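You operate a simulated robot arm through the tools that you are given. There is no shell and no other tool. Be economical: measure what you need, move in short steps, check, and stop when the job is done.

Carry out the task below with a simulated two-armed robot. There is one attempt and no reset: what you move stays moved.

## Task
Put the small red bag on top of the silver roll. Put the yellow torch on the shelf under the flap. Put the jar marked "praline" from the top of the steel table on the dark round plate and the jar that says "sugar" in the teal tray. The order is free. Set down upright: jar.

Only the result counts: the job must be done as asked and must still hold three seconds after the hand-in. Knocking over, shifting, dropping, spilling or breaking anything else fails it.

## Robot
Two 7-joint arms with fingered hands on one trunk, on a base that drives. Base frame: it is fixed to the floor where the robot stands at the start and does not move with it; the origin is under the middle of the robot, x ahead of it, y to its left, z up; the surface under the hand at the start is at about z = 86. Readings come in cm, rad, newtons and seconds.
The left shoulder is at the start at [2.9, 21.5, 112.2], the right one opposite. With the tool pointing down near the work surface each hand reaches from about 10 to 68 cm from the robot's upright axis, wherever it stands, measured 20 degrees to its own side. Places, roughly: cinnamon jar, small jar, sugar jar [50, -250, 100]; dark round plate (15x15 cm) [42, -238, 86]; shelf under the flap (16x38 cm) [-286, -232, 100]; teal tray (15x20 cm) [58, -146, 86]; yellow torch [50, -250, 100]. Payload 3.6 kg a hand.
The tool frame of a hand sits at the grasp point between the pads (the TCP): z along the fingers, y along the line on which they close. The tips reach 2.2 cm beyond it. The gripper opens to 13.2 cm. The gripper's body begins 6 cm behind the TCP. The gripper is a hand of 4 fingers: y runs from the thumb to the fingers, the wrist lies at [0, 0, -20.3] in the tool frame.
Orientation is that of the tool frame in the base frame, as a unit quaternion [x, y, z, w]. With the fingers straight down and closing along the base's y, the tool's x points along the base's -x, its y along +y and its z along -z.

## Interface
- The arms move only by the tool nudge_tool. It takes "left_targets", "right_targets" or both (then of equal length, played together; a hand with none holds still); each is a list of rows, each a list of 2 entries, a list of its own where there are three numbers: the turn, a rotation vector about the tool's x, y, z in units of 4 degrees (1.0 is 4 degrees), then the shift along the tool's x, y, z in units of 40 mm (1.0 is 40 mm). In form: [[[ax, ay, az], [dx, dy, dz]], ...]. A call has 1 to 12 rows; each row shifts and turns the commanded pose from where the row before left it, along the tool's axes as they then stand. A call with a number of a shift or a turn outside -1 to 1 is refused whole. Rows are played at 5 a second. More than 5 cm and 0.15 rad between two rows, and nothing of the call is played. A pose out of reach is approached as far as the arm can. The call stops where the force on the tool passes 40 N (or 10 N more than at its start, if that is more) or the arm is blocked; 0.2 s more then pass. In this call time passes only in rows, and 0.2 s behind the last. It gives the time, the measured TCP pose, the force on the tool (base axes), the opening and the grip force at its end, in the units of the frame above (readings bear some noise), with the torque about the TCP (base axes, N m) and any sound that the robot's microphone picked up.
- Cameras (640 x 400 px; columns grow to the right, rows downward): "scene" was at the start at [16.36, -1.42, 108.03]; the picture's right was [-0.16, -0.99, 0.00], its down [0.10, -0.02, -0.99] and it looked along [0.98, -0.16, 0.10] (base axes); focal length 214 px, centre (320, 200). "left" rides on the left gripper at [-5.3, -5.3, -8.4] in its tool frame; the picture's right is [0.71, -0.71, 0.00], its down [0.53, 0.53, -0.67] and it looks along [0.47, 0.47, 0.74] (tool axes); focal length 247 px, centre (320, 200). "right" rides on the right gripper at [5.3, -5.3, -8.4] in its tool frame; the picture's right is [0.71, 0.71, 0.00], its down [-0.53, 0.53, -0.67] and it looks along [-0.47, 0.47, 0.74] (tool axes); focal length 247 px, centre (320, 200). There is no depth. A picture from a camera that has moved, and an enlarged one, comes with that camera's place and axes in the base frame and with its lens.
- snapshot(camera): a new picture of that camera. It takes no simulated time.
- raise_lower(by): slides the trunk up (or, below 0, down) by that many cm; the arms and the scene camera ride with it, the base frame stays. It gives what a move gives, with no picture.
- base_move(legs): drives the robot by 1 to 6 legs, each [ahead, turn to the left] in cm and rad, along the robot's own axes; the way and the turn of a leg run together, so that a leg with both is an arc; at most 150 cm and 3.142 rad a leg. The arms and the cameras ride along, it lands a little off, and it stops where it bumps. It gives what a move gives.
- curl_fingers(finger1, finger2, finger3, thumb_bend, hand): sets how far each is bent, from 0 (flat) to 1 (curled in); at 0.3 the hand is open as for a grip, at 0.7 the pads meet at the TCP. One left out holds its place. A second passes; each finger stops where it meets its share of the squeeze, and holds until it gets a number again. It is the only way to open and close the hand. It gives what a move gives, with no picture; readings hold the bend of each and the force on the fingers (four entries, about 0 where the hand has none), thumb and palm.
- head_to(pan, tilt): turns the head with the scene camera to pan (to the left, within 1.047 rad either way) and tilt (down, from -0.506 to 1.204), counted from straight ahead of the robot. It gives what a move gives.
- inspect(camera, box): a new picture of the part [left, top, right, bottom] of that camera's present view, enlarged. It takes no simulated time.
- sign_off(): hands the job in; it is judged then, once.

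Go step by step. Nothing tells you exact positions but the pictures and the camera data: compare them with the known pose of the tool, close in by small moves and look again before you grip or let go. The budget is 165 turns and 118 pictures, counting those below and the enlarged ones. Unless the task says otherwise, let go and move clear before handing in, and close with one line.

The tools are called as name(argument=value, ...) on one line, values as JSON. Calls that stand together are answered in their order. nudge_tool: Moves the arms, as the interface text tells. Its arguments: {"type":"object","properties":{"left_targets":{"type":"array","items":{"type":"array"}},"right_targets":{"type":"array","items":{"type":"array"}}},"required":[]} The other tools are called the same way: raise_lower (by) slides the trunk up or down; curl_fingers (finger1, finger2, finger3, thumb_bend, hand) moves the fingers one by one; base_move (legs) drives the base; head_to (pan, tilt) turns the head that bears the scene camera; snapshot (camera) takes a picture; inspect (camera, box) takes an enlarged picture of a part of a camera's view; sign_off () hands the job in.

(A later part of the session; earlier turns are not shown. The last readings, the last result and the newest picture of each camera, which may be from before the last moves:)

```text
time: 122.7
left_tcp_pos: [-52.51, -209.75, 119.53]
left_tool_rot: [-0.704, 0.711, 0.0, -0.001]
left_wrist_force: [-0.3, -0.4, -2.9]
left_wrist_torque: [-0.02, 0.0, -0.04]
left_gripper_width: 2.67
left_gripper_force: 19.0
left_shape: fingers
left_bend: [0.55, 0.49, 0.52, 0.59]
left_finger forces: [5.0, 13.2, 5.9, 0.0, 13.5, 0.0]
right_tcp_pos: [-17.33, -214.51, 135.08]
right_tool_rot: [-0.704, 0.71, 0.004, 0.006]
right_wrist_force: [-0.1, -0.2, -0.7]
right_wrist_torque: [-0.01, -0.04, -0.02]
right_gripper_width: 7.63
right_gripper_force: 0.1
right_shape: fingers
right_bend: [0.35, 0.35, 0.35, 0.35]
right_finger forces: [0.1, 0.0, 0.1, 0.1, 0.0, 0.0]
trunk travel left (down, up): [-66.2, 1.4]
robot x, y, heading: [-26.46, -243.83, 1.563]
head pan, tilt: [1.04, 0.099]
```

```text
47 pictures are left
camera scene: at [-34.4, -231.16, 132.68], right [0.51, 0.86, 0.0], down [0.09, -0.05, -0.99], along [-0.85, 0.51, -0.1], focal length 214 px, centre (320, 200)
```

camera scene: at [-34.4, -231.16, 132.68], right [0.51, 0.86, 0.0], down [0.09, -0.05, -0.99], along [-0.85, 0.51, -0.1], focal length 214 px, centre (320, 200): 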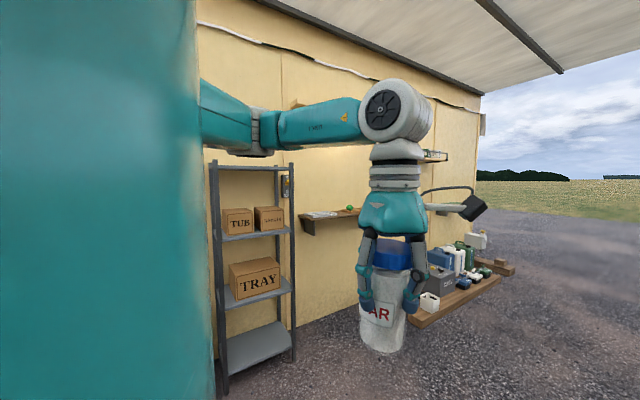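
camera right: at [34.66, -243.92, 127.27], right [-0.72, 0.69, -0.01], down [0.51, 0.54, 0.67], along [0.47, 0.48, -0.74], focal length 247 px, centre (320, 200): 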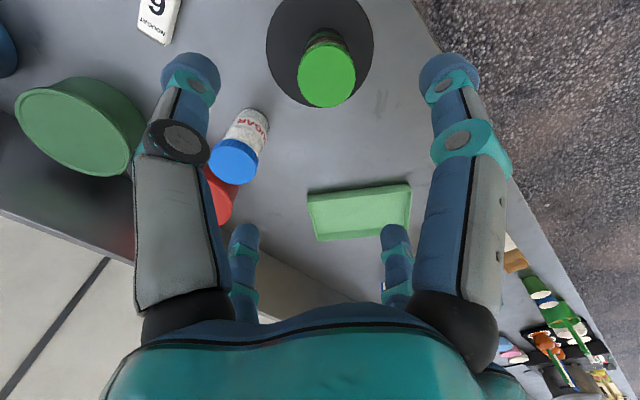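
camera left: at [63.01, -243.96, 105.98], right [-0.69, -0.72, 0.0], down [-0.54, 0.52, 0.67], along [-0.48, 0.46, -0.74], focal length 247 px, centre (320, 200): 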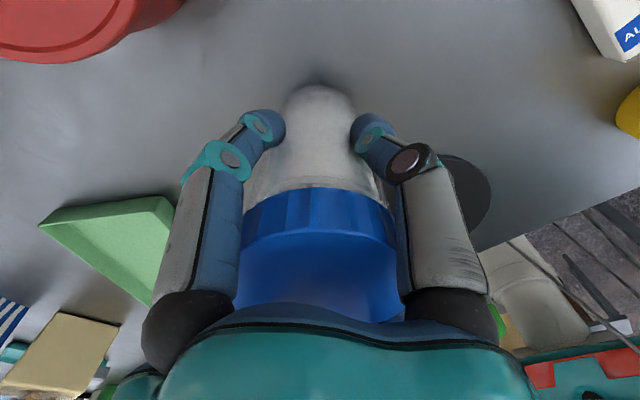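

base_move(legs=[[0, 0.6]])

snapshot(camera="scene")

```text
time: 124.8
left_tcp_pos: [-67.21, -231.09, 119.58]
left_tool_rot: [0.886, -0.463, 0.0, -0.001]
left_wrist_force: [-0.8, -0.1, -3.1]
left_wrist_torque: [0.04, -0.02, 0.01]
left_gripper_width: 2.62
left_gripper_force: 18.9
left_shape: fingers
left_bend: [0.55, 0.49, 0.52, 0.59]
left_finger forces: [5.0, 12.9, 5.5, 0.0, 13.0, 0.0]
right_tcp_pos: [-35.77, -214.71, 134.99]
right_tool_rot: [0.887, -0.462, -0.005, -0.005]
right_wrist_force: [-0.4, -0.1, 0.1]
right_wrist_torque: [0.02, 0.01, -0.02]
right_gripper_width: 7.64
right_gripper_force: 0.0
right_shape: fingers
right_bend: [0.35, 0.35, 0.35, 0.35]
right_finger forces: [0.1, 0.0, 0.0, 0.0, 0.0, 0.1]
trunk travel left (down, up): [-66.2, 1.4]
robot x, y, heading: [-24.32, -242.35, 2.181]
head pan, tilt: [1.04, 0.099]
```

```text
46 pictures are left
camera scene: at [-37.87, -236.72, 132.69], right [-0.08, 1.0, 0.0], down [0.1, 0.01, -0.99], along [-0.99, -0.08, -0.1], focal length 214 px, centre (320, 200)
```

scene: 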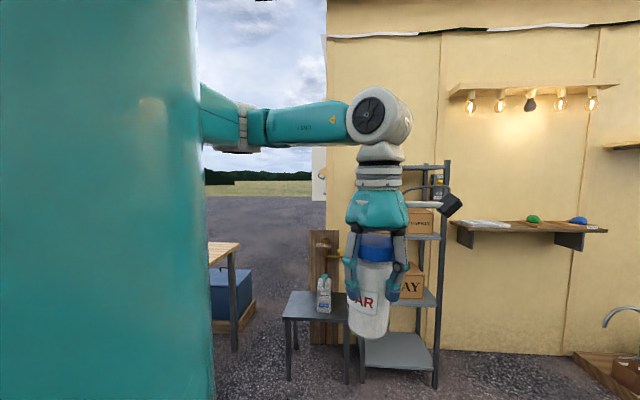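

base_move(legs=[[0, 0.5], [0, 0.45]])

head_to(pan=0, tilt=0.1)

snapshot(camera="scene")

inspect(camera="scene", box=[250, 140, 410, 260])

```text
time: 127.8
left_tcp_pos: [-60.92, -267.75, 119.69]
left_tool_rot: [0.999, -0.046, 0.0, -0.002]
left_wrist_force: [1.0, -0.3, -3.1]
left_wrist_torque: [0.03, -0.03, 0.0]
left_gripper_width: 2.56
left_gripper_force: 19.3
left_shape: fingers
left_bend: [0.55, 0.48, 0.52, 0.6]
left_finger forces: [5.7, 13.2, 5.9, 0.0, 13.5, 0.0]
right_tcp_pos: [-53.26, -233.17, 135.13]
right_tool_rot: [0.999, -0.047, -0.006, -0.004]
right_wrist_force: [-0.2, -0.8, -0.1]
right_wrist_torque: [0.03, 0.0, 0.01]
right_gripper_width: 7.62
right_gripper_force: 0.2
right_shape: fingers
right_bend: [0.35, 0.35, 0.35, 0.35]
right_finger forces: [0.1, 0.1, 0.0, 0.0, 0.0, 0.0]
trunk travel left (down, up): [-66.2, 1.4]
robot x, y, heading: [-24.42, -238.46, 3.067]
head pan, tilt: [1.04, 0.099]
stopped in leg 2: the robot was blocked; the commanded pose is now the measured one
```

```text
time: 129.1
left_tcp_pos: [-60.81, -267.46, 119.71]
left_tool_rot: [0.999, -0.048, -0.001, -0.001]
left_wrist_force: [0.7, 0.3, -3.0]
left_wrist_torque: [0.02, 0.01, 0.0]
left_gripper_width: 2.59
left_gripper_force: 18.6
left_shape: fingers
left_bend: [0.55, 0.48, 0.52, 0.6]
left_finger forces: [5.8, 13.1, 6.0, 0.0, 13.6, 0.1]
right_tcp_pos: [-53.22, -232.81, 135.23]
right_tool_rot: [0.999, -0.048, -0.007, -0.002]
right_wrist_force: [0.5, 0.1, 0.0]
right_wrist_torque: [0.02, 0.01, 0.0]
right_gripper_width: 7.65
right_gripper_force: 0.1
right_shape: fingers
right_bend: [0.35, 0.35, 0.35, 0.35]
right_finger forces: [0.0, 0.1, 0.1, 0.1, 0.0, 0.1]
trunk travel left (down, up): [-66.2, 1.4]
robot x, y, heading: [-24.62, -238.13, 3.064]
head pan, tilt: [0.0, 0.099]
```

```text
45 pictures are left
camera scene: at [-40.99, -237.07, 132.69], right [0.07, 1.0, 0.0], down [0.1, -0.01, -0.99], along [-0.99, 0.07, -0.1], focal length 214 px, centre (320, 200)
```

scene: 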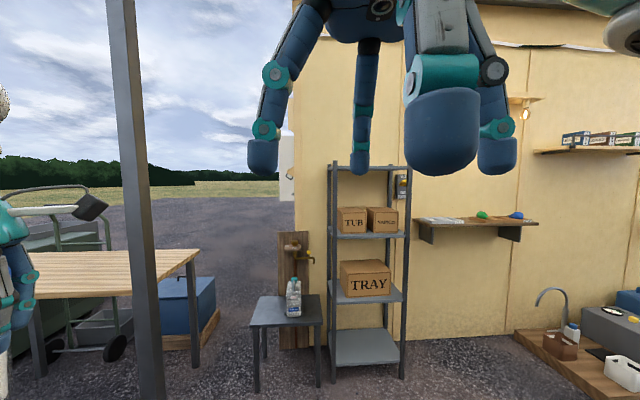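

```text
3.33 times, centred on (330, 200) of scene
camera zoom: at [-40.99, -237.07, 132.69], right [0.07, 1.0, 0.0], down [0.1, -0.01, -0.99], along [-0.99, 0.07, -0.1], focal length 715 px, centre (287, 200)
```

zoom: 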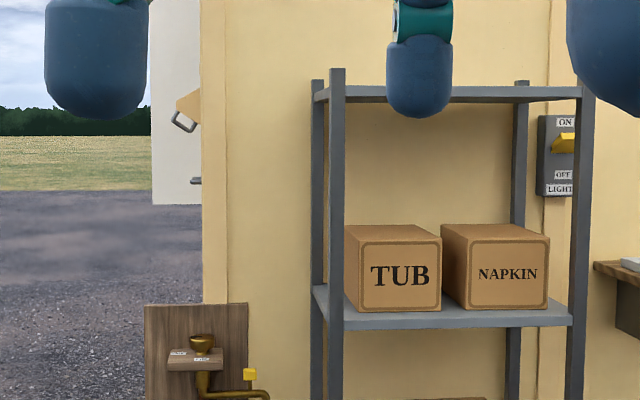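

The shelf under the flap isn't on the wall I can see; it's probably on the far side of the kiosk. I'll go back for the torch, then place sugar on the way, then drive around.

base_move(legs=[[0, -0.76], [0, -0.76], [0, -0.76], [0, -0.78]])

head_to(pan=-0.2, tilt=0.5)

```text
time: 132.5
left_tcp_pos: [-69.17, -223.76, 119.91]
left_tool_rot: [0.858, -0.514, 0.0, 0.002]
left_wrist_force: [0.7, 1.3, -2.9]
left_wrist_torque: [0.0, -0.03, 0.0]
left_gripper_width: 2.54
left_gripper_force: 19.0
left_shape: fingers
left_bend: [0.55, 0.48, 0.52, 0.6]
left_finger forces: [5.8, 14.2, 5.9, 0.0, 12.0, 0.0]
right_tcp_pos: [-35.78, -210.9, 135.25]
right_tool_rot: [0.858, -0.513, -0.006, -0.005]
right_wrist_force: [1.6, 0.8, -0.2]
right_wrist_torque: [-0.04, 0.06, 0.04]
right_gripper_width: 7.63
right_gripper_force: 0.0
right_shape: fingers
right_bend: [0.35, 0.35, 0.35, 0.35]
right_finger forces: [0.1, 0.0, 0.0, 0.0, 0.0, 0.0]
trunk travel left (down, up): [-66.2, 1.4]
robot x, y, heading: [-27.75, -240.47, 2.073]
head pan, tilt: [0.0, 0.099]
stopped in leg 2: the robot was blocked; the commanded pose is now the measured one
```

```text
time: 133.4
left_tcp_pos: [-69.2, -223.85, 119.84]
left_tool_rot: [0.858, -0.514, 0.0, 0.0]
left_wrist_force: [1.0, 0.2, -3.4]
left_wrist_torque: [0.01, -0.02, 0.04]
left_gripper_width: 2.49
left_gripper_force: 18.4
left_shape: fingers
left_bend: [0.55, 0.48, 0.52, 0.6]
left_finger forces: [5.8, 14.1, 5.9, 0.0, 11.8, 0.1]
right_tcp_pos: [-36.11, -211.29, 135.27]
right_tool_rot: [0.859, -0.513, -0.006, -0.005]
right_wrist_force: [-0.2, 0.1, 0.0]
right_wrist_torque: [0.01, -0.02, -0.04]
right_gripper_width: 7.63
right_gripper_force: 0.0
right_shape: fingers
right_bend: [0.35, 0.35, 0.35, 0.35]
right_finger forces: [0.0, 0.0, 0.1, 0.0, 0.0, 0.0]
trunk travel left (down, up): [-66.2, 1.4]
robot x, y, heading: [-28.05, -240.43, 2.071]
head pan, tilt: [-0.201, 0.499]
```

Rotating more than about 1 rad per call gets cut short, so I'll use shorter turns. I'll deliver the sugar first, since its grip is drifting slightly.

base_move(legs=[[0, -0.5], [84, 0]])

base_move(legs=[[0, -0.78]])

base_move(legs=[[0, -0.79]])

head_to(pan=0.1, tilt=0.5)

snapshot(camera="scene")

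snapshot(camera="left")

```text
time: 139.3
left_tcp_pos: [-56.59, -122.47, 119.77]
left_tool_rot: [-0.704, 0.711, 0.0, 0.001]
left_wrist_force: [0.0, 0.1, -3.0]
left_wrist_torque: [-0.04, -0.03, 0.01]
left_gripper_width: 2.5
left_gripper_force: 19.0
left_shape: fingers
left_bend: [0.55, 0.48, 0.52, 0.6]
left_finger forces: [5.7, 13.9, 5.6, 0.1, 11.4, 0.0]
right_tcp_pos: [-21.4, -127.26, 135.33]
right_tool_rot: [-0.705, 0.709, 0.005, 0.007]
right_wrist_force: [-0.2, -0.5, 0.9]
right_wrist_torque: [-0.01, 0.02, 0.03]
right_gripper_width: 7.64
right_gripper_force: 0.0
right_shape: fingers
right_bend: [0.35, 0.35, 0.35, 0.35]
right_finger forces: [0.1, 0.0, 0.0, 0.0, 0.0, 0.0]
trunk travel left (down, up): [-66.2, 1.4]
robot x, y, heading: [-28.04, -156.8, 1.573]
head pan, tilt: [-0.201, 0.499]
```

```text
time: 141.8
left_tcp_pos: [-23.56, -112.36, 119.77]
left_tool_rot: [-0.373, 0.928, 0.001, -0.001]
left_wrist_force: [-0.3, -0.1, -3.1]
left_wrist_torque: [-0.02, 0.0, -0.02]
left_gripper_width: 2.49
left_gripper_force: 17.8
left_shape: fingers
left_bend: [0.55, 0.48, 0.52, 0.6]
left_finger forces: [5.6, 13.7, 5.2, 0.0, 11.3, 0.0]
right_tcp_pos: [-2.21, -140.74, 135.32]
right_tool_rot: [-0.374, 0.927, 0.001, 0.008]
right_wrist_force: [0.4, 0.2, -0.7]
right_wrist_torque: [0.0, 0.01, -0.01]
right_gripper_width: 7.67
right_gripper_force: 0.0
right_shape: fingers
right_bend: [0.35, 0.35, 0.35, 0.35]
right_finger forces: [0.1, 0.0, 0.1, 0.1, 0.0, 0.0]
trunk travel left (down, up): [-66.2, 1.4]
robot x, y, heading: [-30.89, -153.82, 0.779]
head pan, tilt: [-0.201, 0.499]
```

```text
time: 144.6
left_tcp_pos: [4.45, -130.0, 119.97]
left_tool_rot: [0.014, 1.0, 0.003, -0.001]
left_wrist_force: [0.5, -0.5, -3.8]
left_wrist_torque: [-0.04, -0.01, -0.04]
left_gripper_width: 2.37
left_gripper_force: 18.3
left_shape: fingers
left_bend: [0.55, 0.46, 0.53, 0.61]
left_finger forces: [6.2, 14.3, 5.5, 0.0, 10.9, 0.1]
right_tcp_pos: [-0.98, -165.22, 135.51]
right_tool_rot: [0.014, 1.0, -0.001, 0.009]
right_wrist_force: [-1.6, -0.8, -0.3]
right_wrist_torque: [0.05, 0.03, 0.01]
right_gripper_width: 7.64
right_gripper_force: 0.1
right_shape: fingers
right_bend: [0.35, 0.35, 0.35, 0.35]
right_finger forces: [0.0, 0.0, 0.1, 0.0, 0.0, 0.1]
trunk travel left (down, up): [-66.2, 1.4]
robot x, y, heading: [-30.31, -150.45, -0.004]
head pan, tilt: [-0.201, 0.499]
stopped in leg 1: the robot was blocked; the commanded pose is now the measured one
```

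```text
time: 145.4
left_tcp_pos: [4.43, -129.7, 119.86]
left_tool_rot: [0.014, 1.0, 0.002, -0.002]
left_wrist_force: [-0.9, 1.1, -2.1]
left_wrist_torque: [-0.01, -0.02, -0.03]
left_gripper_width: 2.37
left_gripper_force: 18.3
left_shape: fingers
left_bend: [0.55, 0.46, 0.53, 0.61]
left_finger forces: [6.2, 14.3, 5.5, 0.1, 10.7, 0.0]
right_tcp_pos: [-0.95, -164.95, 135.4]
right_tool_rot: [0.013, 1.0, -0.004, 0.009]
right_wrist_force: [0.1, 0.0, 0.2]
right_wrist_torque: [-0.01, -0.01, 0.02]
right_gripper_width: 7.65
right_gripper_force: 0.0
right_shape: fingers
right_bend: [0.35, 0.35, 0.35, 0.35]
right_finger forces: [0.0, 0.1, 0.1, 0.0, 0.1, 0.1]
trunk travel left (down, up): [-66.2, 1.4]
robot x, y, heading: [-30.24, -150.79, -0.009]
head pan, tilt: [0.099, 0.499]
```

```text
43 pictures are left
camera scene: at [-13.43, -149.75, 128.98], right [0.09, -1.0, 0.0], down [-0.48, -0.04, -0.88], along [0.87, 0.08, -0.48], focal length 214 px, centre (320, 200)
```

scene: 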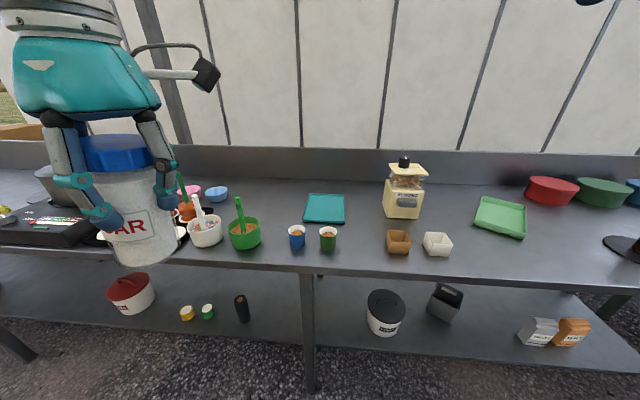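

```text
42 pictures are left
camera left: at [9.62, -135.13, 128.29], right [-0.73, -0.69, 0.0], down [-0.51, 0.54, 0.67], along [-0.46, 0.49, -0.74], focal length 247 px, centre (320, 200)
```

left: 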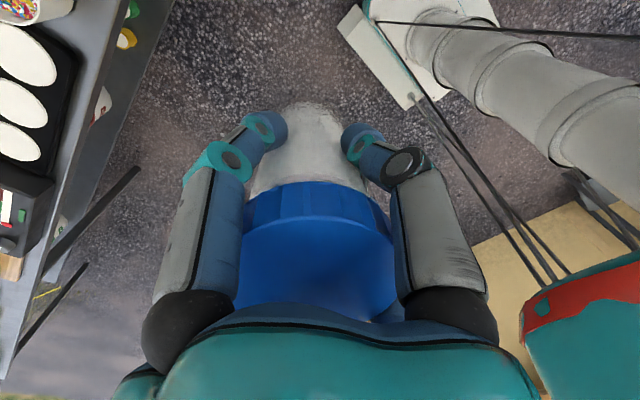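

The teal tray is centred at about [57.3, -145.2]. I'll drive in closer.

base_move(legs=[[29, 0]])

nudge_tool(left_targets=[[[0, 0, 0], [-0.6, -0.4, 0]], [[0, 0, 0], [-0.7, -0.47, 0]], [[0, 0, 0], [-0.7, -0.47, 0]], [[0, 0, 0], [-0.7, -0.47, 0]], [[0, 0, 0], [-0.7, -0.47, 0]], [[0, 0, 0], [-0.7, -0.47, 0]], [[0, 0, 0], [-0.7, -0.47, 0]], [[0, 0, 0], [-0.7, -0.47, 0]], [[0, 0, 0], [-0.45, -0.3, 0]], [[0, 0, 0], [0, 0, 0]]])

snapshot(camera="scene")

snapshot(camera="left")

```text
time: 147.4
left_tcp_pos: [33.45, -129.73, 119.87]
left_tool_rot: [0.012, 1.0, 0.001, 0.0]
left_wrist_force: [0.6, -0.3, -3.5]
left_wrist_torque: [-0.05, -0.02, 0.0]
left_gripper_width: 2.36
left_gripper_force: 18.2
left_shape: fingers
left_bend: [0.55, 0.46, 0.53, 0.61]
left_finger forces: [6.3, 14.3, 5.5, 0.0, 10.7, 0.0]
right_tcp_pos: [28.22, -164.93, 135.57]
right_tool_rot: [0.01, 1.0, -0.001, 0.009]
right_wrist_force: [0.4, 0.0, -0.6]
right_wrist_torque: [-0.02, 0.01, -0.01]
right_gripper_width: 7.64
right_gripper_force: 0.0
right_shape: fingers
right_bend: [0.35, 0.35, 0.35, 0.35]
right_finger forces: [0.0, 0.1, 0.0, 0.1, 0.0, 0.0]
trunk travel left (down, up): [-66.2, 1.4]
robot x, y, heading: [-1.16, -150.59, -0.002]
head pan, tilt: [0.099, 0.499]
```

```text
time: 149.6
left_tcp_pos: [56.91, -146.43, 119.64]
left_tool_rot: [0.012, 1.0, 0.001, -0.001]
left_wrist_force: [-0.1, 0.0, -2.4]
left_wrist_torque: [-0.02, 0.04, 0.03]
left_gripper_width: 2.38
left_gripper_force: 17.8
left_shape: fingers
left_bend: [0.55, 0.46, 0.53, 0.61]
left_finger forces: [6.0, 13.8, 5.0, 0.1, 10.7, 0.0]
right_tcp_pos: [28.25, -164.83, 135.59]
right_tool_rot: [0.009, 1.0, -0.002, 0.009]
right_wrist_force: [0.4, -0.2, 0.2]
right_wrist_torque: [0.0, 0.0, 0.0]
right_gripper_width: 7.65
right_gripper_force: 0.0
right_shape: fingers
right_bend: [0.35, 0.35, 0.35, 0.35]
right_finger forces: [0.0, 0.1, 0.0, 0.1, 0.1, 0.0]
trunk travel left (down, up): [-66.2, 1.4]
robot x, y, heading: [-1.01, -150.54, -0.001]
head pan, tilt: [0.099, 0.499]
```

```text
41 pictures are left
camera scene: at [15.67, -149.86, 128.98], right [0.1, -1.0, 0.0], down [-0.48, -0.05, -0.88], along [0.87, 0.09, -0.48], focal length 214 px, centre (320, 200)
```

scene: 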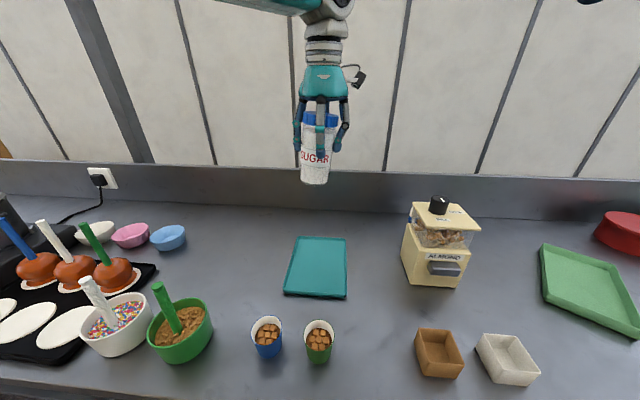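

```text
40 pictures are left
camera left: at [62.06, -151.8, 128.08], right [-0.72, -0.69, 0.0], down [-0.51, 0.54, 0.67], along [-0.46, 0.48, -0.74], focal length 247 px, centre (320, 200)
```

left: 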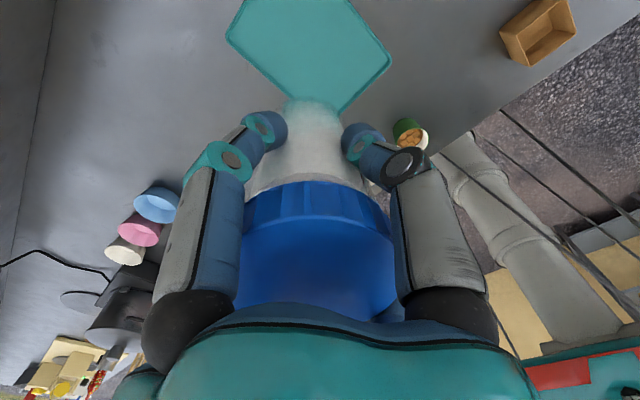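

nudge_tool(left_targets=[[[0, 0, 0], [0, 0.3, 0]], [[0, 0, 0], [0, 0, 0]]])

raise_lower(by=-20)

snapshot(camera="scene")

```text
time: 150.2
left_tcp_pos: [56.88, -145.2, 119.93]
left_tool_rot: [0.01, 1.0, 0.001, -0.001]
left_wrist_force: [0.2, 0.2, -1.6]
left_wrist_torque: [-0.05, 0.01, 0.03]
left_gripper_width: 2.39
left_gripper_force: 17.6
left_shape: fingers
left_bend: [0.55, 0.46, 0.53, 0.61]
left_finger forces: [6.2, 13.7, 5.1, 0.0, 10.8, 0.0]
right_tcp_pos: [28.29, -165.01, 135.62]
right_tool_rot: [0.009, 1.0, -0.002, 0.009]
right_wrist_force: [-0.4, 0.0, 0.3]
right_wrist_torque: [0.01, -0.02, -0.02]
right_gripper_width: 7.65
right_gripper_force: 0.1
right_shape: fingers
right_bend: [0.35, 0.35, 0.35, 0.35]
right_finger forces: [0.0, 0.1, 0.0, 0.0, 0.0, 0.1]
trunk travel left (down, up): [-66.2, 1.4]
robot x, y, heading: [-1.06, -150.43, -0.004]
head pan, tilt: [0.099, 0.499]
```

```text
time: 152.3
left_tcp_pos: [56.95, -145.16, 100.01]
left_tool_rot: [0.012, 1.0, 0.002, 0.0]
left_wrist_force: [-0.1, 0.3, -2.8]
left_wrist_torque: [-0.04, -0.02, -0.01]
left_gripper_width: 2.39
left_gripper_force: 17.9
left_shape: fingers
left_bend: [0.55, 0.46, 0.53, 0.61]
left_finger forces: [6.1, 13.7, 5.0, 0.0, 10.7, 0.0]
right_tcp_pos: [28.36, -164.96, 115.45]
right_tool_rot: [0.009, 1.0, -0.002, 0.009]
right_wrist_force: [-0.1, 0.0, 0.0]
right_wrist_torque: [0.05, 0.0, 0.01]
right_gripper_width: 7.64
right_gripper_force: 0.1
right_shape: fingers
right_bend: [0.35, 0.35, 0.35, 0.35]
right_finger forces: [0.1, 0.0, 0.0, 0.0, 0.1, 0.0]
trunk travel left (down, up): [-46.2, 21.4]
robot x, y, heading: [-0.93, -150.45, -0.002]
head pan, tilt: [0.099, 0.499]
```

```text
39 pictures are left
camera scene: at [15.7, -149.94, 108.86], right [0.1, -1.0, 0.0], down [-0.48, -0.05, -0.88], along [0.87, 0.09, -0.48], focal length 214 px, centre (320, 200)
```

scene: 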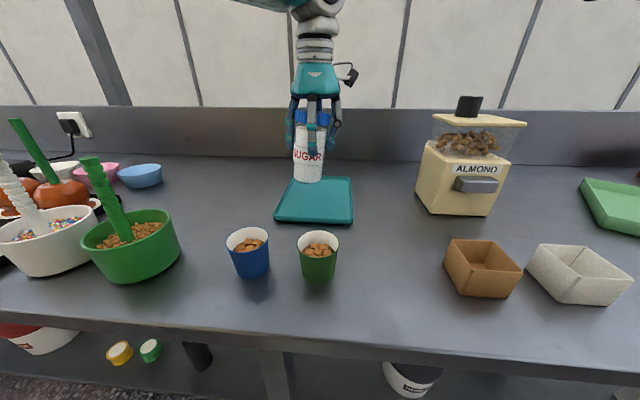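

The jar seems tilted in the grip. I'll look closer.

inspect(camera="scene", box=[260, 60, 380, 230])

snapshot(camera="left")

```text
2.35 times, centred on (320, 145) of scene
camera zoom: at [15.7, -149.94, 108.86], right [0.1, -1.0, 0.0], down [-0.48, -0.05, -0.88], along [0.87, 0.09, -0.48], focal length 505 px, centre (320, 329)
```

zoom: 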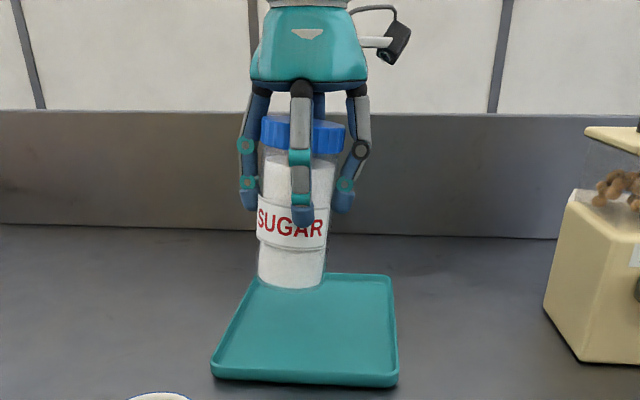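

```text
37 pictures are left
camera left: at [62.06, -150.46, 108.3], right [-0.72, -0.69, 0.0], down [-0.51, 0.54, 0.67], along [-0.46, 0.49, -0.74], focal length 247 px, centre (320, 200)
```

left: 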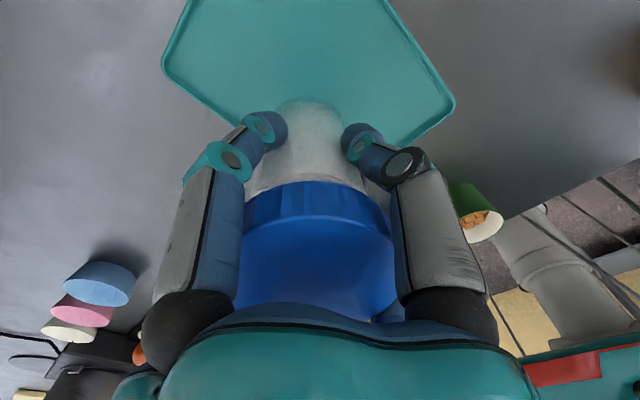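

The jar is tilted about 7° with its bottom toward +y. I'll turn the tool to bring it upright.

nudge_tool(left_targets=[[[0.85, 0, 0], [0, 0.06, 0]], [[0.85, 0, 0], [0, 0.06, 0]], [[0, 0, 0], [0, 0, 0]]])

inspect(camera="scene", box=[260, 60, 380, 230])

```text
time: 153.1
left_tcp_pos: [56.97, -144.49, 99.92]
left_tool_rot: [0.011, 0.998, -0.058, -0.002]
left_wrist_force: [-0.4, 0.2, -2.9]
left_wrist_torque: [-0.01, -0.03, -0.03]
left_gripper_width: 2.38
left_gripper_force: 17.3
left_shape: fingers
left_bend: [0.55, 0.46, 0.53, 0.61]
left_finger forces: [6.1, 13.8, 5.0, 0.1, 10.5, 0.1]
right_tcp_pos: [28.22, -165.06, 115.52]
right_tool_rot: [0.009, 1.0, -0.002, 0.009]
right_wrist_force: [0.5, 0.4, -0.7]
right_wrist_torque: [-0.04, 0.02, 0.04]
right_gripper_width: 7.67
right_gripper_force: 0.0
right_shape: fingers
right_bend: [0.35, 0.35, 0.35, 0.35]
right_finger forces: [0.0, 0.0, 0.0, 0.0, 0.1, 0.0]
trunk travel left (down, up): [-46.2, 21.4]
robot x, y, heading: [-1.14, -150.72, -0.003]
head pan, tilt: [0.099, 0.499]
```

```text
2.35 times, centred on (320, 145) of scene
camera zoom: at [15.71, -149.95, 108.85], right [0.1, -1.0, 0.0], down [-0.48, -0.05, -0.88], along [0.87, 0.09, -0.48], focal length 505 px, centre (320, 329)
```

zoom: 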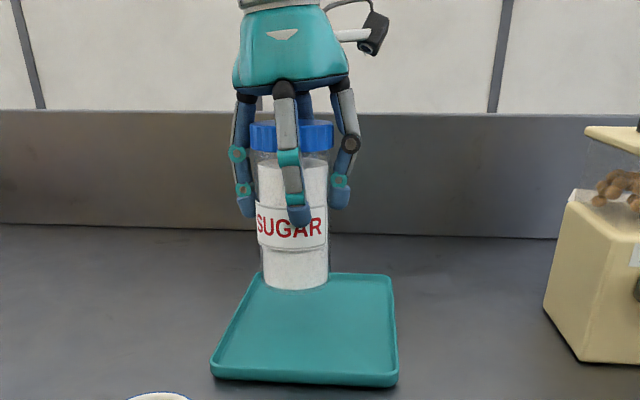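

Upright now. I'll shift to the tray centre and lower most of the way.

nudge_tool(left_targets=[[[0, 0, 0], [0, -0.28, 0]], [[0, 0, 0], [0, 0, 0]]])

raise_lower(by=-3.4)

inspect(camera="scene", box=[260, 60, 380, 230])

```text
time: 153.7
left_tcp_pos: [57.0, -145.67, 99.88]
left_tool_rot: [0.01, 0.998, -0.058, -0.001]
left_wrist_force: [1.0, 0.4, -3.4]
left_wrist_torque: [-0.02, 0.0, 0.03]
left_gripper_width: 2.39
left_gripper_force: 17.8
left_shape: fingers
left_bend: [0.55, 0.46, 0.53, 0.61]
left_finger forces: [6.0, 13.9, 5.0, 0.0, 10.6, 0.0]
right_tcp_pos: [28.16, -164.95, 115.53]
right_tool_rot: [0.01, 1.0, -0.002, 0.009]
right_wrist_force: [0.1, -0.3, 0.1]
right_wrist_torque: [-0.02, 0.0, -0.03]
right_gripper_width: 7.65
right_gripper_force: 0.0
right_shape: fingers
right_bend: [0.35, 0.35, 0.35, 0.35]
right_finger forces: [0.0, 0.0, 0.0, 0.0, 0.0, 0.0]
trunk travel left (down, up): [-46.2, 21.4]
robot x, y, heading: [-1.17, -150.41, -0.008]
head pan, tilt: [0.099, 0.499]
```

```text
time: 154.5
left_tcp_pos: [56.9, -145.68, 96.71]
left_tool_rot: [0.011, 0.998, -0.058, 0.0]
left_wrist_force: [-0.3, 0.0, -3.5]
left_wrist_torque: [-0.03, -0.01, 0.05]
left_gripper_width: 2.38
left_gripper_force: 17.7
left_shape: fingers
left_bend: [0.55, 0.46, 0.53, 0.61]
left_finger forces: [6.1, 13.7, 5.0, 0.1, 10.5, 0.0]
right_tcp_pos: [28.14, -164.96, 112.14]
right_tool_rot: [0.01, 1.0, -0.002, 0.008]
right_wrist_force: [-0.4, -0.8, 1.0]
right_wrist_torque: [0.0, -0.02, -0.01]
right_gripper_width: 7.65
right_gripper_force: 0.0
right_shape: fingers
right_bend: [0.35, 0.35, 0.35, 0.35]
right_finger forces: [0.1, 0.0, 0.1, 0.1, 0.0, 0.0]
trunk travel left (down, up): [-42.8, 24.8]
robot x, y, heading: [-1.27, -150.92, 0.0]
head pan, tilt: [0.099, 0.499]
```

```text
2.35 times, centred on (320, 145) of scene
camera zoom: at [15.7, -149.94, 105.38], right [0.1, -1.0, 0.0], down [-0.48, -0.05, -0.88], along [0.87, 0.09, -0.48], focal length 505 px, centre (320, 329)
```

zoom: 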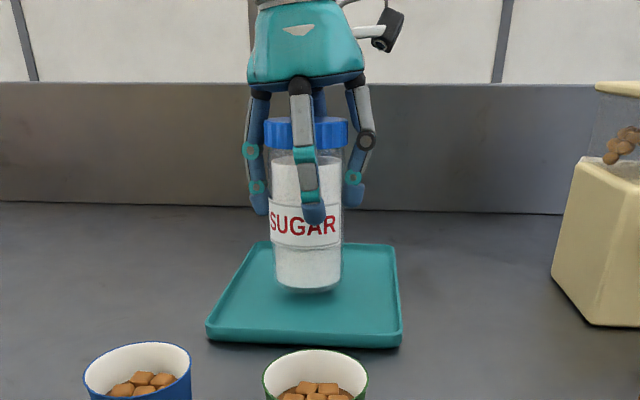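

nudge_tool(left_targets=[[[0, 0, 0], [0, 0, 0.08]], [[0, 0, 0], [0, 0, 0.08]], [[0, 0, 0], [0, 0, 0.06]], [[0, 0, 0], [0, 0, 0]]])

```text
time: 155.5
left_tcp_pos: [56.86, -145.72, 95.76]
left_tool_rot: [0.011, 0.998, -0.058, -0.001]
left_wrist_force: [-0.3, 0.1, -4.4]
left_wrist_torque: [-0.03, -0.03, 0.0]
left_gripper_width: 2.38
left_gripper_force: 17.5
left_shape: fingers
left_bend: [0.55, 0.46, 0.53, 0.61]
left_finger forces: [6.1, 13.9, 5.0, 0.1, 10.4, 0.0]
right_tcp_pos: [28.12, -164.97, 112.23]
right_tool_rot: [0.009, 1.0, -0.002, 0.009]
right_wrist_force: [-1.0, -0.9, 0.2]
right_wrist_torque: [-0.01, -0.03, 0.0]
right_gripper_width: 7.65
right_gripper_force: 0.0
right_shape: fingers
right_bend: [0.35, 0.35, 0.35, 0.35]
right_finger forces: [0.0, 0.1, 0.0, 0.0, 0.0, 0.0]
trunk travel left (down, up): [-42.8, 24.8]
robot x, y, heading: [-1.25, -150.79, -0.005]
head pan, tilt: [0.099, 0.499]
```

nudge_tool(left_targets=[[[0, 0, 0], [0, 0, 0.05]], [[0, 0, 0], [0, 0, 0.04]], [[0, 0, 0], [0, 0, 0]]])

inspect(camera="scene", box=[260, 60, 380, 230])

```text
time: 156.3
left_tcp_pos: [56.71, -145.87, 95.56]
left_tool_rot: [0.011, 0.998, -0.058, 0.0]
left_wrist_force: [-0.6, -0.6, 4.0]
left_wrist_torque: [0.08, -0.09, 0.03]
left_gripper_width: 2.37
left_gripper_force: 18.0
left_shape: fingers
left_bend: [0.55, 0.46, 0.53, 0.61]
left_finger forces: [6.3, 13.9, 4.9, 0.0, 10.7, 0.1]
right_tcp_pos: [28.2, -165.04, 112.17]
right_tool_rot: [0.01, 1.0, -0.002, 0.009]
right_wrist_force: [-0.1, 0.3, 0.5]
right_wrist_torque: [0.03, 0.01, 0.0]
right_gripper_width: 7.63
right_gripper_force: 0.1
right_shape: fingers
right_bend: [0.35, 0.35, 0.35, 0.35]
right_finger forces: [0.0, 0.0, 0.1, 0.0, 0.1, 0.0]
trunk travel left (down, up): [-42.8, 24.8]
robot x, y, heading: [-1.13, -150.48, -0.001]
head pan, tilt: [0.099, 0.499]
```

```text
2.35 times, centred on (320, 145) of scene
camera zoom: at [15.68, -149.95, 105.39], right [0.1, -1.0, 0.0], down [-0.48, -0.05, -0.88], along [0.87, 0.09, -0.48], focal length 505 px, centre (320, 329)
```

zoom: 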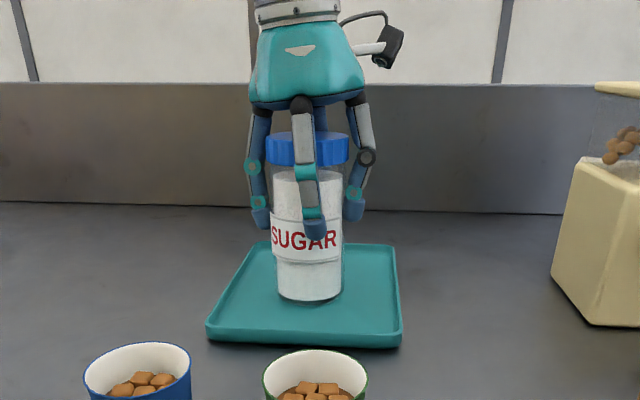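

The jar stands in the tray. I'll release it in two steps.

curl_fingers(hand="left", finger1=0.5, finger2=0.42, finger3=0.48, thumb_bend=0.55)

curl_fingers(hand="left", finger1=0.3, finger2=0.3, finger3=0.3, thumb_bend=0.3)

inspect(camera="scene", box=[260, 60, 380, 230])

snapshot(camera="left")

```text
time: 157.3
left_tcp_pos: [56.71, -145.64, 95.52]
left_tool_rot: [0.012, 0.998, -0.057, -0.001]
left_wrist_force: [-0.1, 0.6, 0.0]
left_wrist_torque: [-0.02, 0.02, 0.0]
left_gripper_width: 3.45
left_gripper_force: 0.1
left_shape: fingers
left_bend: [0.5, 0.42, 0.48, 0.55]
left_finger forces: [0.1, 0.2, 0.3, 0.0, 0.0, 0.0]
right_tcp_pos: [28.19, -164.91, 112.06]
right_tool_rot: [0.009, 1.0, -0.002, 0.009]
right_wrist_force: [-0.3, 0.0, 0.1]
right_wrist_torque: [-0.02, 0.02, 0.02]
right_gripper_width: 7.64
right_gripper_force: 0.0
right_shape: fingers
right_bend: [0.35, 0.35, 0.35, 0.35]
right_finger forces: [0.0, 0.0, 0.1, 0.0, 0.1, 0.1]
trunk travel left (down, up): [-42.8, 24.8]
robot x, y, heading: [-1.08, -150.45, -0.006]
head pan, tilt: [0.099, 0.499]
```

```text
time: 158.3
left_tcp_pos: [56.72, -145.76, 95.45]
left_tool_rot: [0.011, 0.998, -0.058, -0.001]
left_wrist_force: [0.3, 0.0, -0.3]
left_wrist_torque: [-0.01, 0.0, 0.0]
left_gripper_width: 8.72
left_gripper_force: 0.1
left_shape: fingers
left_bend: [0.3, 0.3, 0.3, 0.3]
left_finger forces: [0.0, 0.0, 0.0, 0.0, 0.0, 0.1]
right_tcp_pos: [28.09, -164.88, 112.03]
right_tool_rot: [0.01, 1.0, -0.001, 0.008]
right_wrist_force: [-0.3, 0.4, 0.1]
right_wrist_torque: [-0.01, -0.02, -0.03]
right_gripper_width: 7.65
right_gripper_force: 0.1
right_shape: fingers
right_bend: [0.35, 0.35, 0.35, 0.35]
right_finger forces: [0.1, 0.0, 0.0, 0.0, 0.0, 0.0]
trunk travel left (down, up): [-42.8, 24.8]
robot x, y, heading: [-0.75, -150.86, -0.003]
head pan, tilt: [0.099, 0.499]
```

```text
2.35 times, centred on (320, 145) of scene
camera zoom: at [15.71, -149.94, 105.38], right [0.1, -1.0, 0.0], down [-0.48, -0.05, -0.88], along [0.87, 0.09, -0.48], focal length 505 px, centre (320, 329)
```

zoom: 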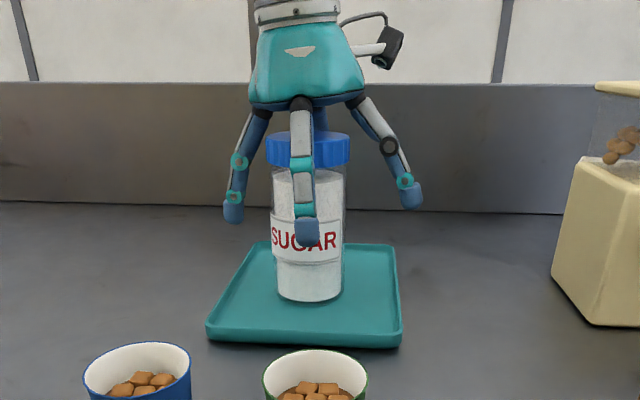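

```text
32 pictures are left
camera left: at [61.97, -150.14, 104.38], right [-0.72, -0.69, 0.08], down [-0.51, 0.61, 0.6], along [-0.47, 0.39, -0.79], focal length 247 px, centre (320, 200)
```

left: 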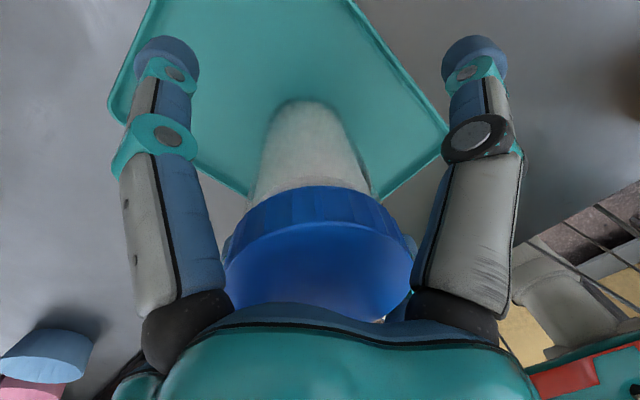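

Sugar placed. I'll rise, retract and go back for the torch.

raise_lower(by=24)

nudge_tool(left_targets=[[[0, 0, 0], [0.5, 0.4, 0]], [[-0.85, 0, 0], [0.8, 0.5, 0]], [[-0.85, 0, 0], [0.8, 0.5, 0]], [[0, 0, 0], [0.8, 0.5, 0]], [[0, 0, 0], [0.8, 0.5, 0]], [[0, 0, 0], [0.8, 0.5, 0]], [[0, 0, 0], [0.8, 0.5, 0]], [[0, 0, 0], [0.5, 0.4, 0]]])

base_move(legs=[[-30, 0], [0, -0.78]])

base_move(legs=[[0, -0.79]])

base_move(legs=[[90, 0]])

```text
time: 160.8
left_tcp_pos: [56.92, -145.72, 119.4]
left_tool_rot: [0.011, 0.998, -0.058, -0.003]
left_wrist_force: [-0.3, -0.8, -0.3]
left_wrist_torque: [0.01, -0.02, 0.03]
left_gripper_width: 8.77
left_gripper_force: 0.0
left_shape: fingers
left_bend: [0.3, 0.3, 0.3, 0.3]
left_finger forces: [0.0, 0.0, 0.0, 0.1, 0.0, 0.0]
right_tcp_pos: [28.12, -165.01, 136.05]
right_tool_rot: [0.009, 1.0, -0.002, 0.009]
right_wrist_force: [0.0, 1.0, 0.1]
right_wrist_torque: [0.03, -0.04, -0.03]
right_gripper_width: 7.63
right_gripper_force: 0.0
right_shape: fingers
right_bend: [0.35, 0.35, 0.35, 0.35]
right_finger forces: [0.0, 0.0, 0.0, 0.0, 0.1, 0.0]
trunk travel left (down, up): [-66.8, 0.8]
robot x, y, heading: [-1.17, -151.08, -0.003]
head pan, tilt: [0.099, 0.499]
```

```text
time: 162.6
left_tcp_pos: [34.13, -130.05, 119.05]
left_tool_rot: [0.01, 1.0, 0.001, 0.0]
left_wrist_force: [-0.9, -0.2, 0.5]
left_wrist_torque: [-0.01, 0.01, -0.01]
left_gripper_width: 8.77
left_gripper_force: 0.0
left_shape: fingers
left_bend: [0.3, 0.3, 0.3, 0.3]
left_finger forces: [0.0, 0.1, 0.0, 0.0, 0.1, 0.0]
right_tcp_pos: [28.17, -164.86, 136.14]
right_tool_rot: [0.009, 1.0, -0.002, 0.009]
right_wrist_force: [-0.1, -0.7, 0.3]
right_wrist_torque: [0.0, -0.02, -0.01]
right_gripper_width: 7.68
right_gripper_force: 0.1
right_shape: fingers
right_bend: [0.35, 0.35, 0.35, 0.35]
right_finger forces: [0.0, 0.1, 0.1, 0.0, 0.1, 0.0]
trunk travel left (down, up): [-66.8, 0.8]
robot x, y, heading: [-1.56, -150.59, -0.004]
head pan, tilt: [0.099, 0.499]
```

```text
time: 166.8
left_tcp_pos: [8.12, -161.53, 118.96]
left_tool_rot: [0.396, 0.918, 0.001, 0.0]
left_wrist_force: [0.6, 0.7, -1.0]
left_wrist_torque: [0.0, -0.03, 0.01]
left_gripper_width: 8.72
left_gripper_force: 0.1
left_shape: fingers
left_bend: [0.3, 0.3, 0.3, 0.3]
left_finger forces: [0.0, 0.0, 0.0, 0.1, 0.0, 0.0]
right_tcp_pos: [-20.69, -181.76, 136.08]
right_tool_rot: [0.394, 0.919, -0.005, 0.008]
right_wrist_force: [0.0, -0.2, -0.5]
right_wrist_torque: [0.03, 0.01, 0.0]
right_gripper_width: 7.63
right_gripper_force: 0.0
right_shape: fingers
right_bend: [0.35, 0.35, 0.35, 0.35]
right_finger forces: [0.1, 0.1, 0.0, 0.0, 0.1, 0.0]
trunk travel left (down, up): [-66.8, 0.8]
robot x, y, heading: [-28.85, -148.08, -0.789]
head pan, tilt: [0.099, 0.499]
```

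```text
time: 169.6
left_tcp_pos: [-12.8, -184.22, 119.21]
left_tool_rot: [0.722, 0.692, 0.002, 0.001]
left_wrist_force: [0.0, -0.7, 0.2]
left_wrist_torque: [-0.01, -0.05, 0.01]
left_gripper_width: 8.8
left_gripper_force: 0.1
left_shape: fingers
left_bend: [0.3, 0.3, 0.3, 0.3]
left_finger forces: [0.1, 0.0, 0.0, 0.0, 0.0, 0.1]
right_tcp_pos: [-47.43, -177.33, 136.11]
right_tool_rot: [0.722, 0.692, -0.007, 0.006]
right_wrist_force: [-0.2, -0.8, -0.2]
right_wrist_torque: [-0.01, -0.04, 0.0]
right_gripper_width: 7.64
right_gripper_force: 0.0
right_shape: fingers
right_bend: [0.35, 0.35, 0.35, 0.35]
right_finger forces: [0.0, 0.0, 0.1, 0.1, 0.1, 0.0]
trunk travel left (down, up): [-66.8, 0.8]
robot x, y, heading: [-25.37, -148.87, -1.576]
head pan, tilt: [0.099, 0.499]
stopped in leg 1: the robot was blocked; the commanded pose is now the measured one
```

```text
time: 174.5
left_tcp_pos: [-12.27, -277.75, 119.19]
left_tool_rot: [0.717, 0.697, 0.001, 0.001]
left_wrist_force: [0.0, 0.7, 0.6]
left_wrist_torque: [0.02, 0.0, 0.0]
left_gripper_width: 8.81
left_gripper_force: 0.0
left_shape: fingers
left_bend: [0.3, 0.3, 0.3, 0.3]
left_finger forces: [0.1, 0.0, 0.1, 0.0, 0.1, 0.0]
right_tcp_pos: [-47.06, -271.38, 136.31]
right_tool_rot: [0.718, 0.696, -0.009, 0.006]
right_wrist_force: [-0.4, 0.2, 0.2]
right_wrist_torque: [0.0, 0.02, 0.01]
right_gripper_width: 7.6
right_gripper_force: 0.0
right_shape: fingers
right_bend: [0.35, 0.35, 0.35, 0.35]
right_finger forces: [0.1, 0.1, 0.1, 0.0, 0.0, 0.0]
trunk travel left (down, up): [-66.8, 0.8]
robot x, y, heading: [-24.94, -242.4, -1.568]
head pan, tilt: [0.099, 0.499]
```

base_move(legs=[[0, 0.78]])

base_move(legs=[[0, 0.78]])

base_move(legs=[[24, 0]])

head_to(pan=-0.25, tilt=0.6)

snapshot(camera="scene")

```text
time: 176.9
left_tcp_pos: [8.72, -258.49, 119.06]
left_tool_rot: [0.402, 0.915, 0.002, 0.001]
left_wrist_force: [0.1, -0.3, -0.2]
left_wrist_torque: [-0.02, 0.02, -0.01]
left_gripper_width: 8.79
left_gripper_force: 0.0
left_shape: fingers
left_bend: [0.3, 0.3, 0.3, 0.3]
left_finger forces: [0.1, 0.0, 0.0, 0.0, 0.0, 0.0]
right_tcp_pos: [-20.56, -278.21, 136.41]
right_tool_rot: [0.401, 0.916, -0.006, 0.008]
right_wrist_force: [-0.7, -0.2, -0.1]
right_wrist_torque: [-0.01, -0.02, -0.02]
right_gripper_width: 7.63
right_gripper_force: 0.1
right_shape: fingers
right_bend: [0.35, 0.35, 0.35, 0.35]
right_finger forces: [0.1, 0.0, 0.1, 0.0, 0.0, 0.0]
trunk travel left (down, up): [-66.8, 0.8]
robot x, y, heading: [-27.77, -244.27, -0.798]
head pan, tilt: [0.099, 0.499]
```

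```text
time: 179.4
left_tcp_pos: [8.28, -228.99, 119.17]
left_tool_rot: [0.027, 1.0, 0.002, -0.001]
left_wrist_force: [-0.2, -0.4, 0.2]
left_wrist_torque: [0.0, 0.0, 0.0]
left_gripper_width: 8.75
left_gripper_force: 0.1
left_shape: fingers
left_bend: [0.3, 0.3, 0.3, 0.3]
left_finger forces: [0.1, 0.0, 0.0, 0.1, 0.0, 0.0]
right_tcp_pos: [1.16, -263.64, 136.39]
right_tool_rot: [0.026, 1.0, -0.002, 0.009]
right_wrist_force: [0.9, -0.7, -0.3]
right_wrist_torque: [0.02, -0.03, -0.01]
right_gripper_width: 7.62
right_gripper_force: 0.1
right_shape: fingers
right_bend: [0.35, 0.35, 0.35, 0.35]
right_finger forces: [0.0, 0.0, 0.1, 0.0, 0.0, 0.0]
trunk travel left (down, up): [-66.8, 0.8]
robot x, y, heading: [-27.76, -248.26, -0.031]
head pan, tilt: [0.099, 0.499]
```

```text
time: 181.2
left_tcp_pos: [32.32, -230.11, 119.24]
left_tool_rot: [0.03, 1.0, 0.002, 0.0]
left_wrist_force: [0.4, 0.8, 0.3]
left_wrist_torque: [0.01, 0.02, -0.01]
left_gripper_width: 8.76
left_gripper_force: 0.0
left_shape: fingers
left_bend: [0.3, 0.3, 0.3, 0.3]
left_finger forces: [0.0, 0.1, 0.0, 0.1, 0.1, 0.0]
right_tcp_pos: [24.86, -264.78, 136.42]
right_tool_rot: [0.029, 1.0, -0.002, 0.01]
right_wrist_force: [0.4, 0.2, 0.3]
right_wrist_torque: [-0.01, -0.02, 0.0]
right_gripper_width: 7.64
right_gripper_force: 0.1
right_shape: fingers
right_bend: [0.35, 0.35, 0.35, 0.35]
right_finger forces: [0.0, 0.1, 0.1, 0.1, 0.0, 0.0]
trunk travel left (down, up): [-66.8, 0.8]
robot x, y, heading: [-3.55, -248.72, -0.042]
head pan, tilt: [0.099, 0.499]
```

```text
time: 182.0
left_tcp_pos: [32.15, -230.18, 119.32]
left_tool_rot: [0.03, 1.0, 0.002, 0.0]
left_wrist_force: [0.1, -0.4, 1.1]
left_wrist_torque: [0.02, -0.01, 0.03]
left_gripper_width: 8.77
left_gripper_force: 0.2
left_shape: fingers
left_bend: [0.3, 0.3, 0.3, 0.3]
left_finger forces: [0.0, 0.1, 0.0, 0.0, 0.1, 0.0]
right_tcp_pos: [24.69, -264.5, 136.56]
right_tool_rot: [0.03, 0.999, -0.002, 0.011]
right_wrist_force: [0.3, 0.2, -0.7]
right_wrist_torque: [-0.01, 0.01, -0.02]
right_gripper_width: 7.64
right_gripper_force: 0.2
right_shape: fingers
right_bend: [0.35, 0.35, 0.35, 0.35]
right_finger forces: [0.0, 0.0, 0.0, 0.0, 0.0, 0.1]
trunk travel left (down, up): [-66.8, 0.8]
robot x, y, heading: [-3.7, -248.76, -0.035]
head pan, tilt: [-0.25, 0.6]
```

```text
31 pictures are left
camera scene: at [12.36, -251.68, 128.69], right [-0.28, -0.96, 0.0], down [-0.54, 0.16, -0.82], along [0.79, -0.23, -0.57], focal length 214 px, centre (320, 200)
```

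scene: 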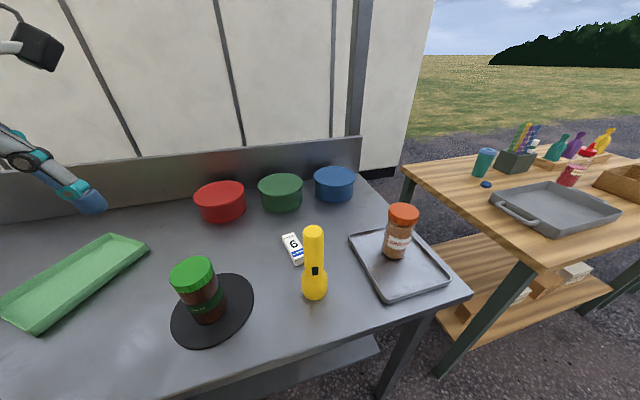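

The torch is at about [39.4, -258.4], standing. I'll move the right hand over it and raise the left hand clear.

nudge_tool(right_targets=[[[0, 0, 0], [-0.715, 0.35, 0]], [[0, 0, 0], [-0.715, 0.35, 0]], [[0, 0, 0], [-0.715, 0.35, 0]], [[0, 0, 0], [-0.715, 0.35, 0]], [[0, 0, 0], [-0.715, 0.35, 0]], [[0, 0, 0], [0, 0, 0.5]], [[0, 0, 0], [0, 0, 0.5]]], left_targets=[[[0, 0, 0], [0.3, 0, -0.8]], [[0, 0, 0], [0.3, 0, -0.8]], [[0, 0, 0], [0.3, 0, -0.8]], [[0, 0, 0], [0.3, 0, -0.8]], [[0, 0, 0], [0, 0, -0.8]], [[0, 0, 0], [0, 0, 0]], [[0, 0, 0], [0, 0, 0]]])

raise_lower(by=-22)

snapshot(camera="right")

```text
time: 183.6
left_tcp_pos: [27.22, -229.73, 135.32]
left_tool_rot: [0.029, 1.0, 0.002, -0.001]
left_wrist_force: [0.3, 0.0, -0.8]
left_wrist_torque: [-0.02, 0.04, 0.02]
left_gripper_width: 8.79
left_gripper_force: 0.1
left_shape: fingers
left_bend: [0.3, 0.3, 0.3, 0.3]
left_finger forces: [0.0, 0.1, 0.0, 0.0, 0.0, 0.1]
right_tcp_pos: [39.43, -258.55, 132.63]
right_tool_rot: [0.03, 0.999, -0.002, 0.01]
right_wrist_force: [-0.8, 0.4, -0.2]
right_wrist_torque: [0.0, -0.01, -0.03]
right_gripper_width: 7.63
right_gripper_force: 0.1
right_shape: fingers
right_bend: [0.35, 0.35, 0.35, 0.35]
right_finger forces: [0.0, 0.0, 0.1, 0.0, 0.0, 0.1]
trunk travel left (down, up): [-66.8, 0.8]
robot x, y, heading: [-4.14, -249.11, -0.037]
head pan, tilt: [-0.25, 0.6]
```

```text
time: 185.9
left_tcp_pos: [27.4, -229.89, 113.33]
left_tool_rot: [0.029, 1.0, 0.002, -0.001]
left_wrist_force: [-1.1, -0.1, -1.0]
left_wrist_torque: [0.0, 0.01, -0.02]
left_gripper_width: 8.78
left_gripper_force: 0.1
left_shape: fingers
left_bend: [0.3, 0.3, 0.3, 0.3]
left_finger forces: [0.0, 0.1, 0.0, 0.0, 0.0, 0.1]
right_tcp_pos: [39.76, -258.46, 110.69]
right_tool_rot: [0.029, 1.0, -0.002, 0.01]
right_wrist_force: [0.8, 0.0, 0.2]
right_wrist_torque: [-0.03, 0.0, 0.02]
right_gripper_width: 7.62
right_gripper_force: 0.0
right_shape: fingers
right_bend: [0.35, 0.35, 0.35, 0.35]
right_finger forces: [0.1, 0.0, 0.1, 0.0, 0.1, 0.0]
trunk travel left (down, up): [-44.8, 22.8]
robot x, y, heading: [-3.56, -248.88, -0.037]
head pan, tilt: [-0.25, 0.6]
```

```text
30 pictures are left
camera right: at [33.67, -263.62, 119.18], right [-0.66, 0.75, -0.02], down [0.54, 0.5, 0.68], along [0.51, 0.44, -0.74], focal length 247 px, centre (320, 200)
```

right: 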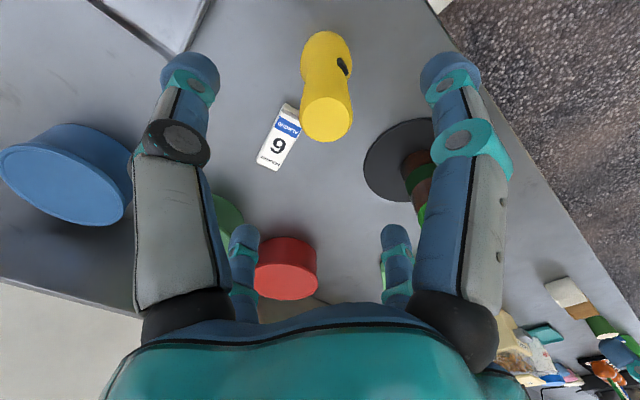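

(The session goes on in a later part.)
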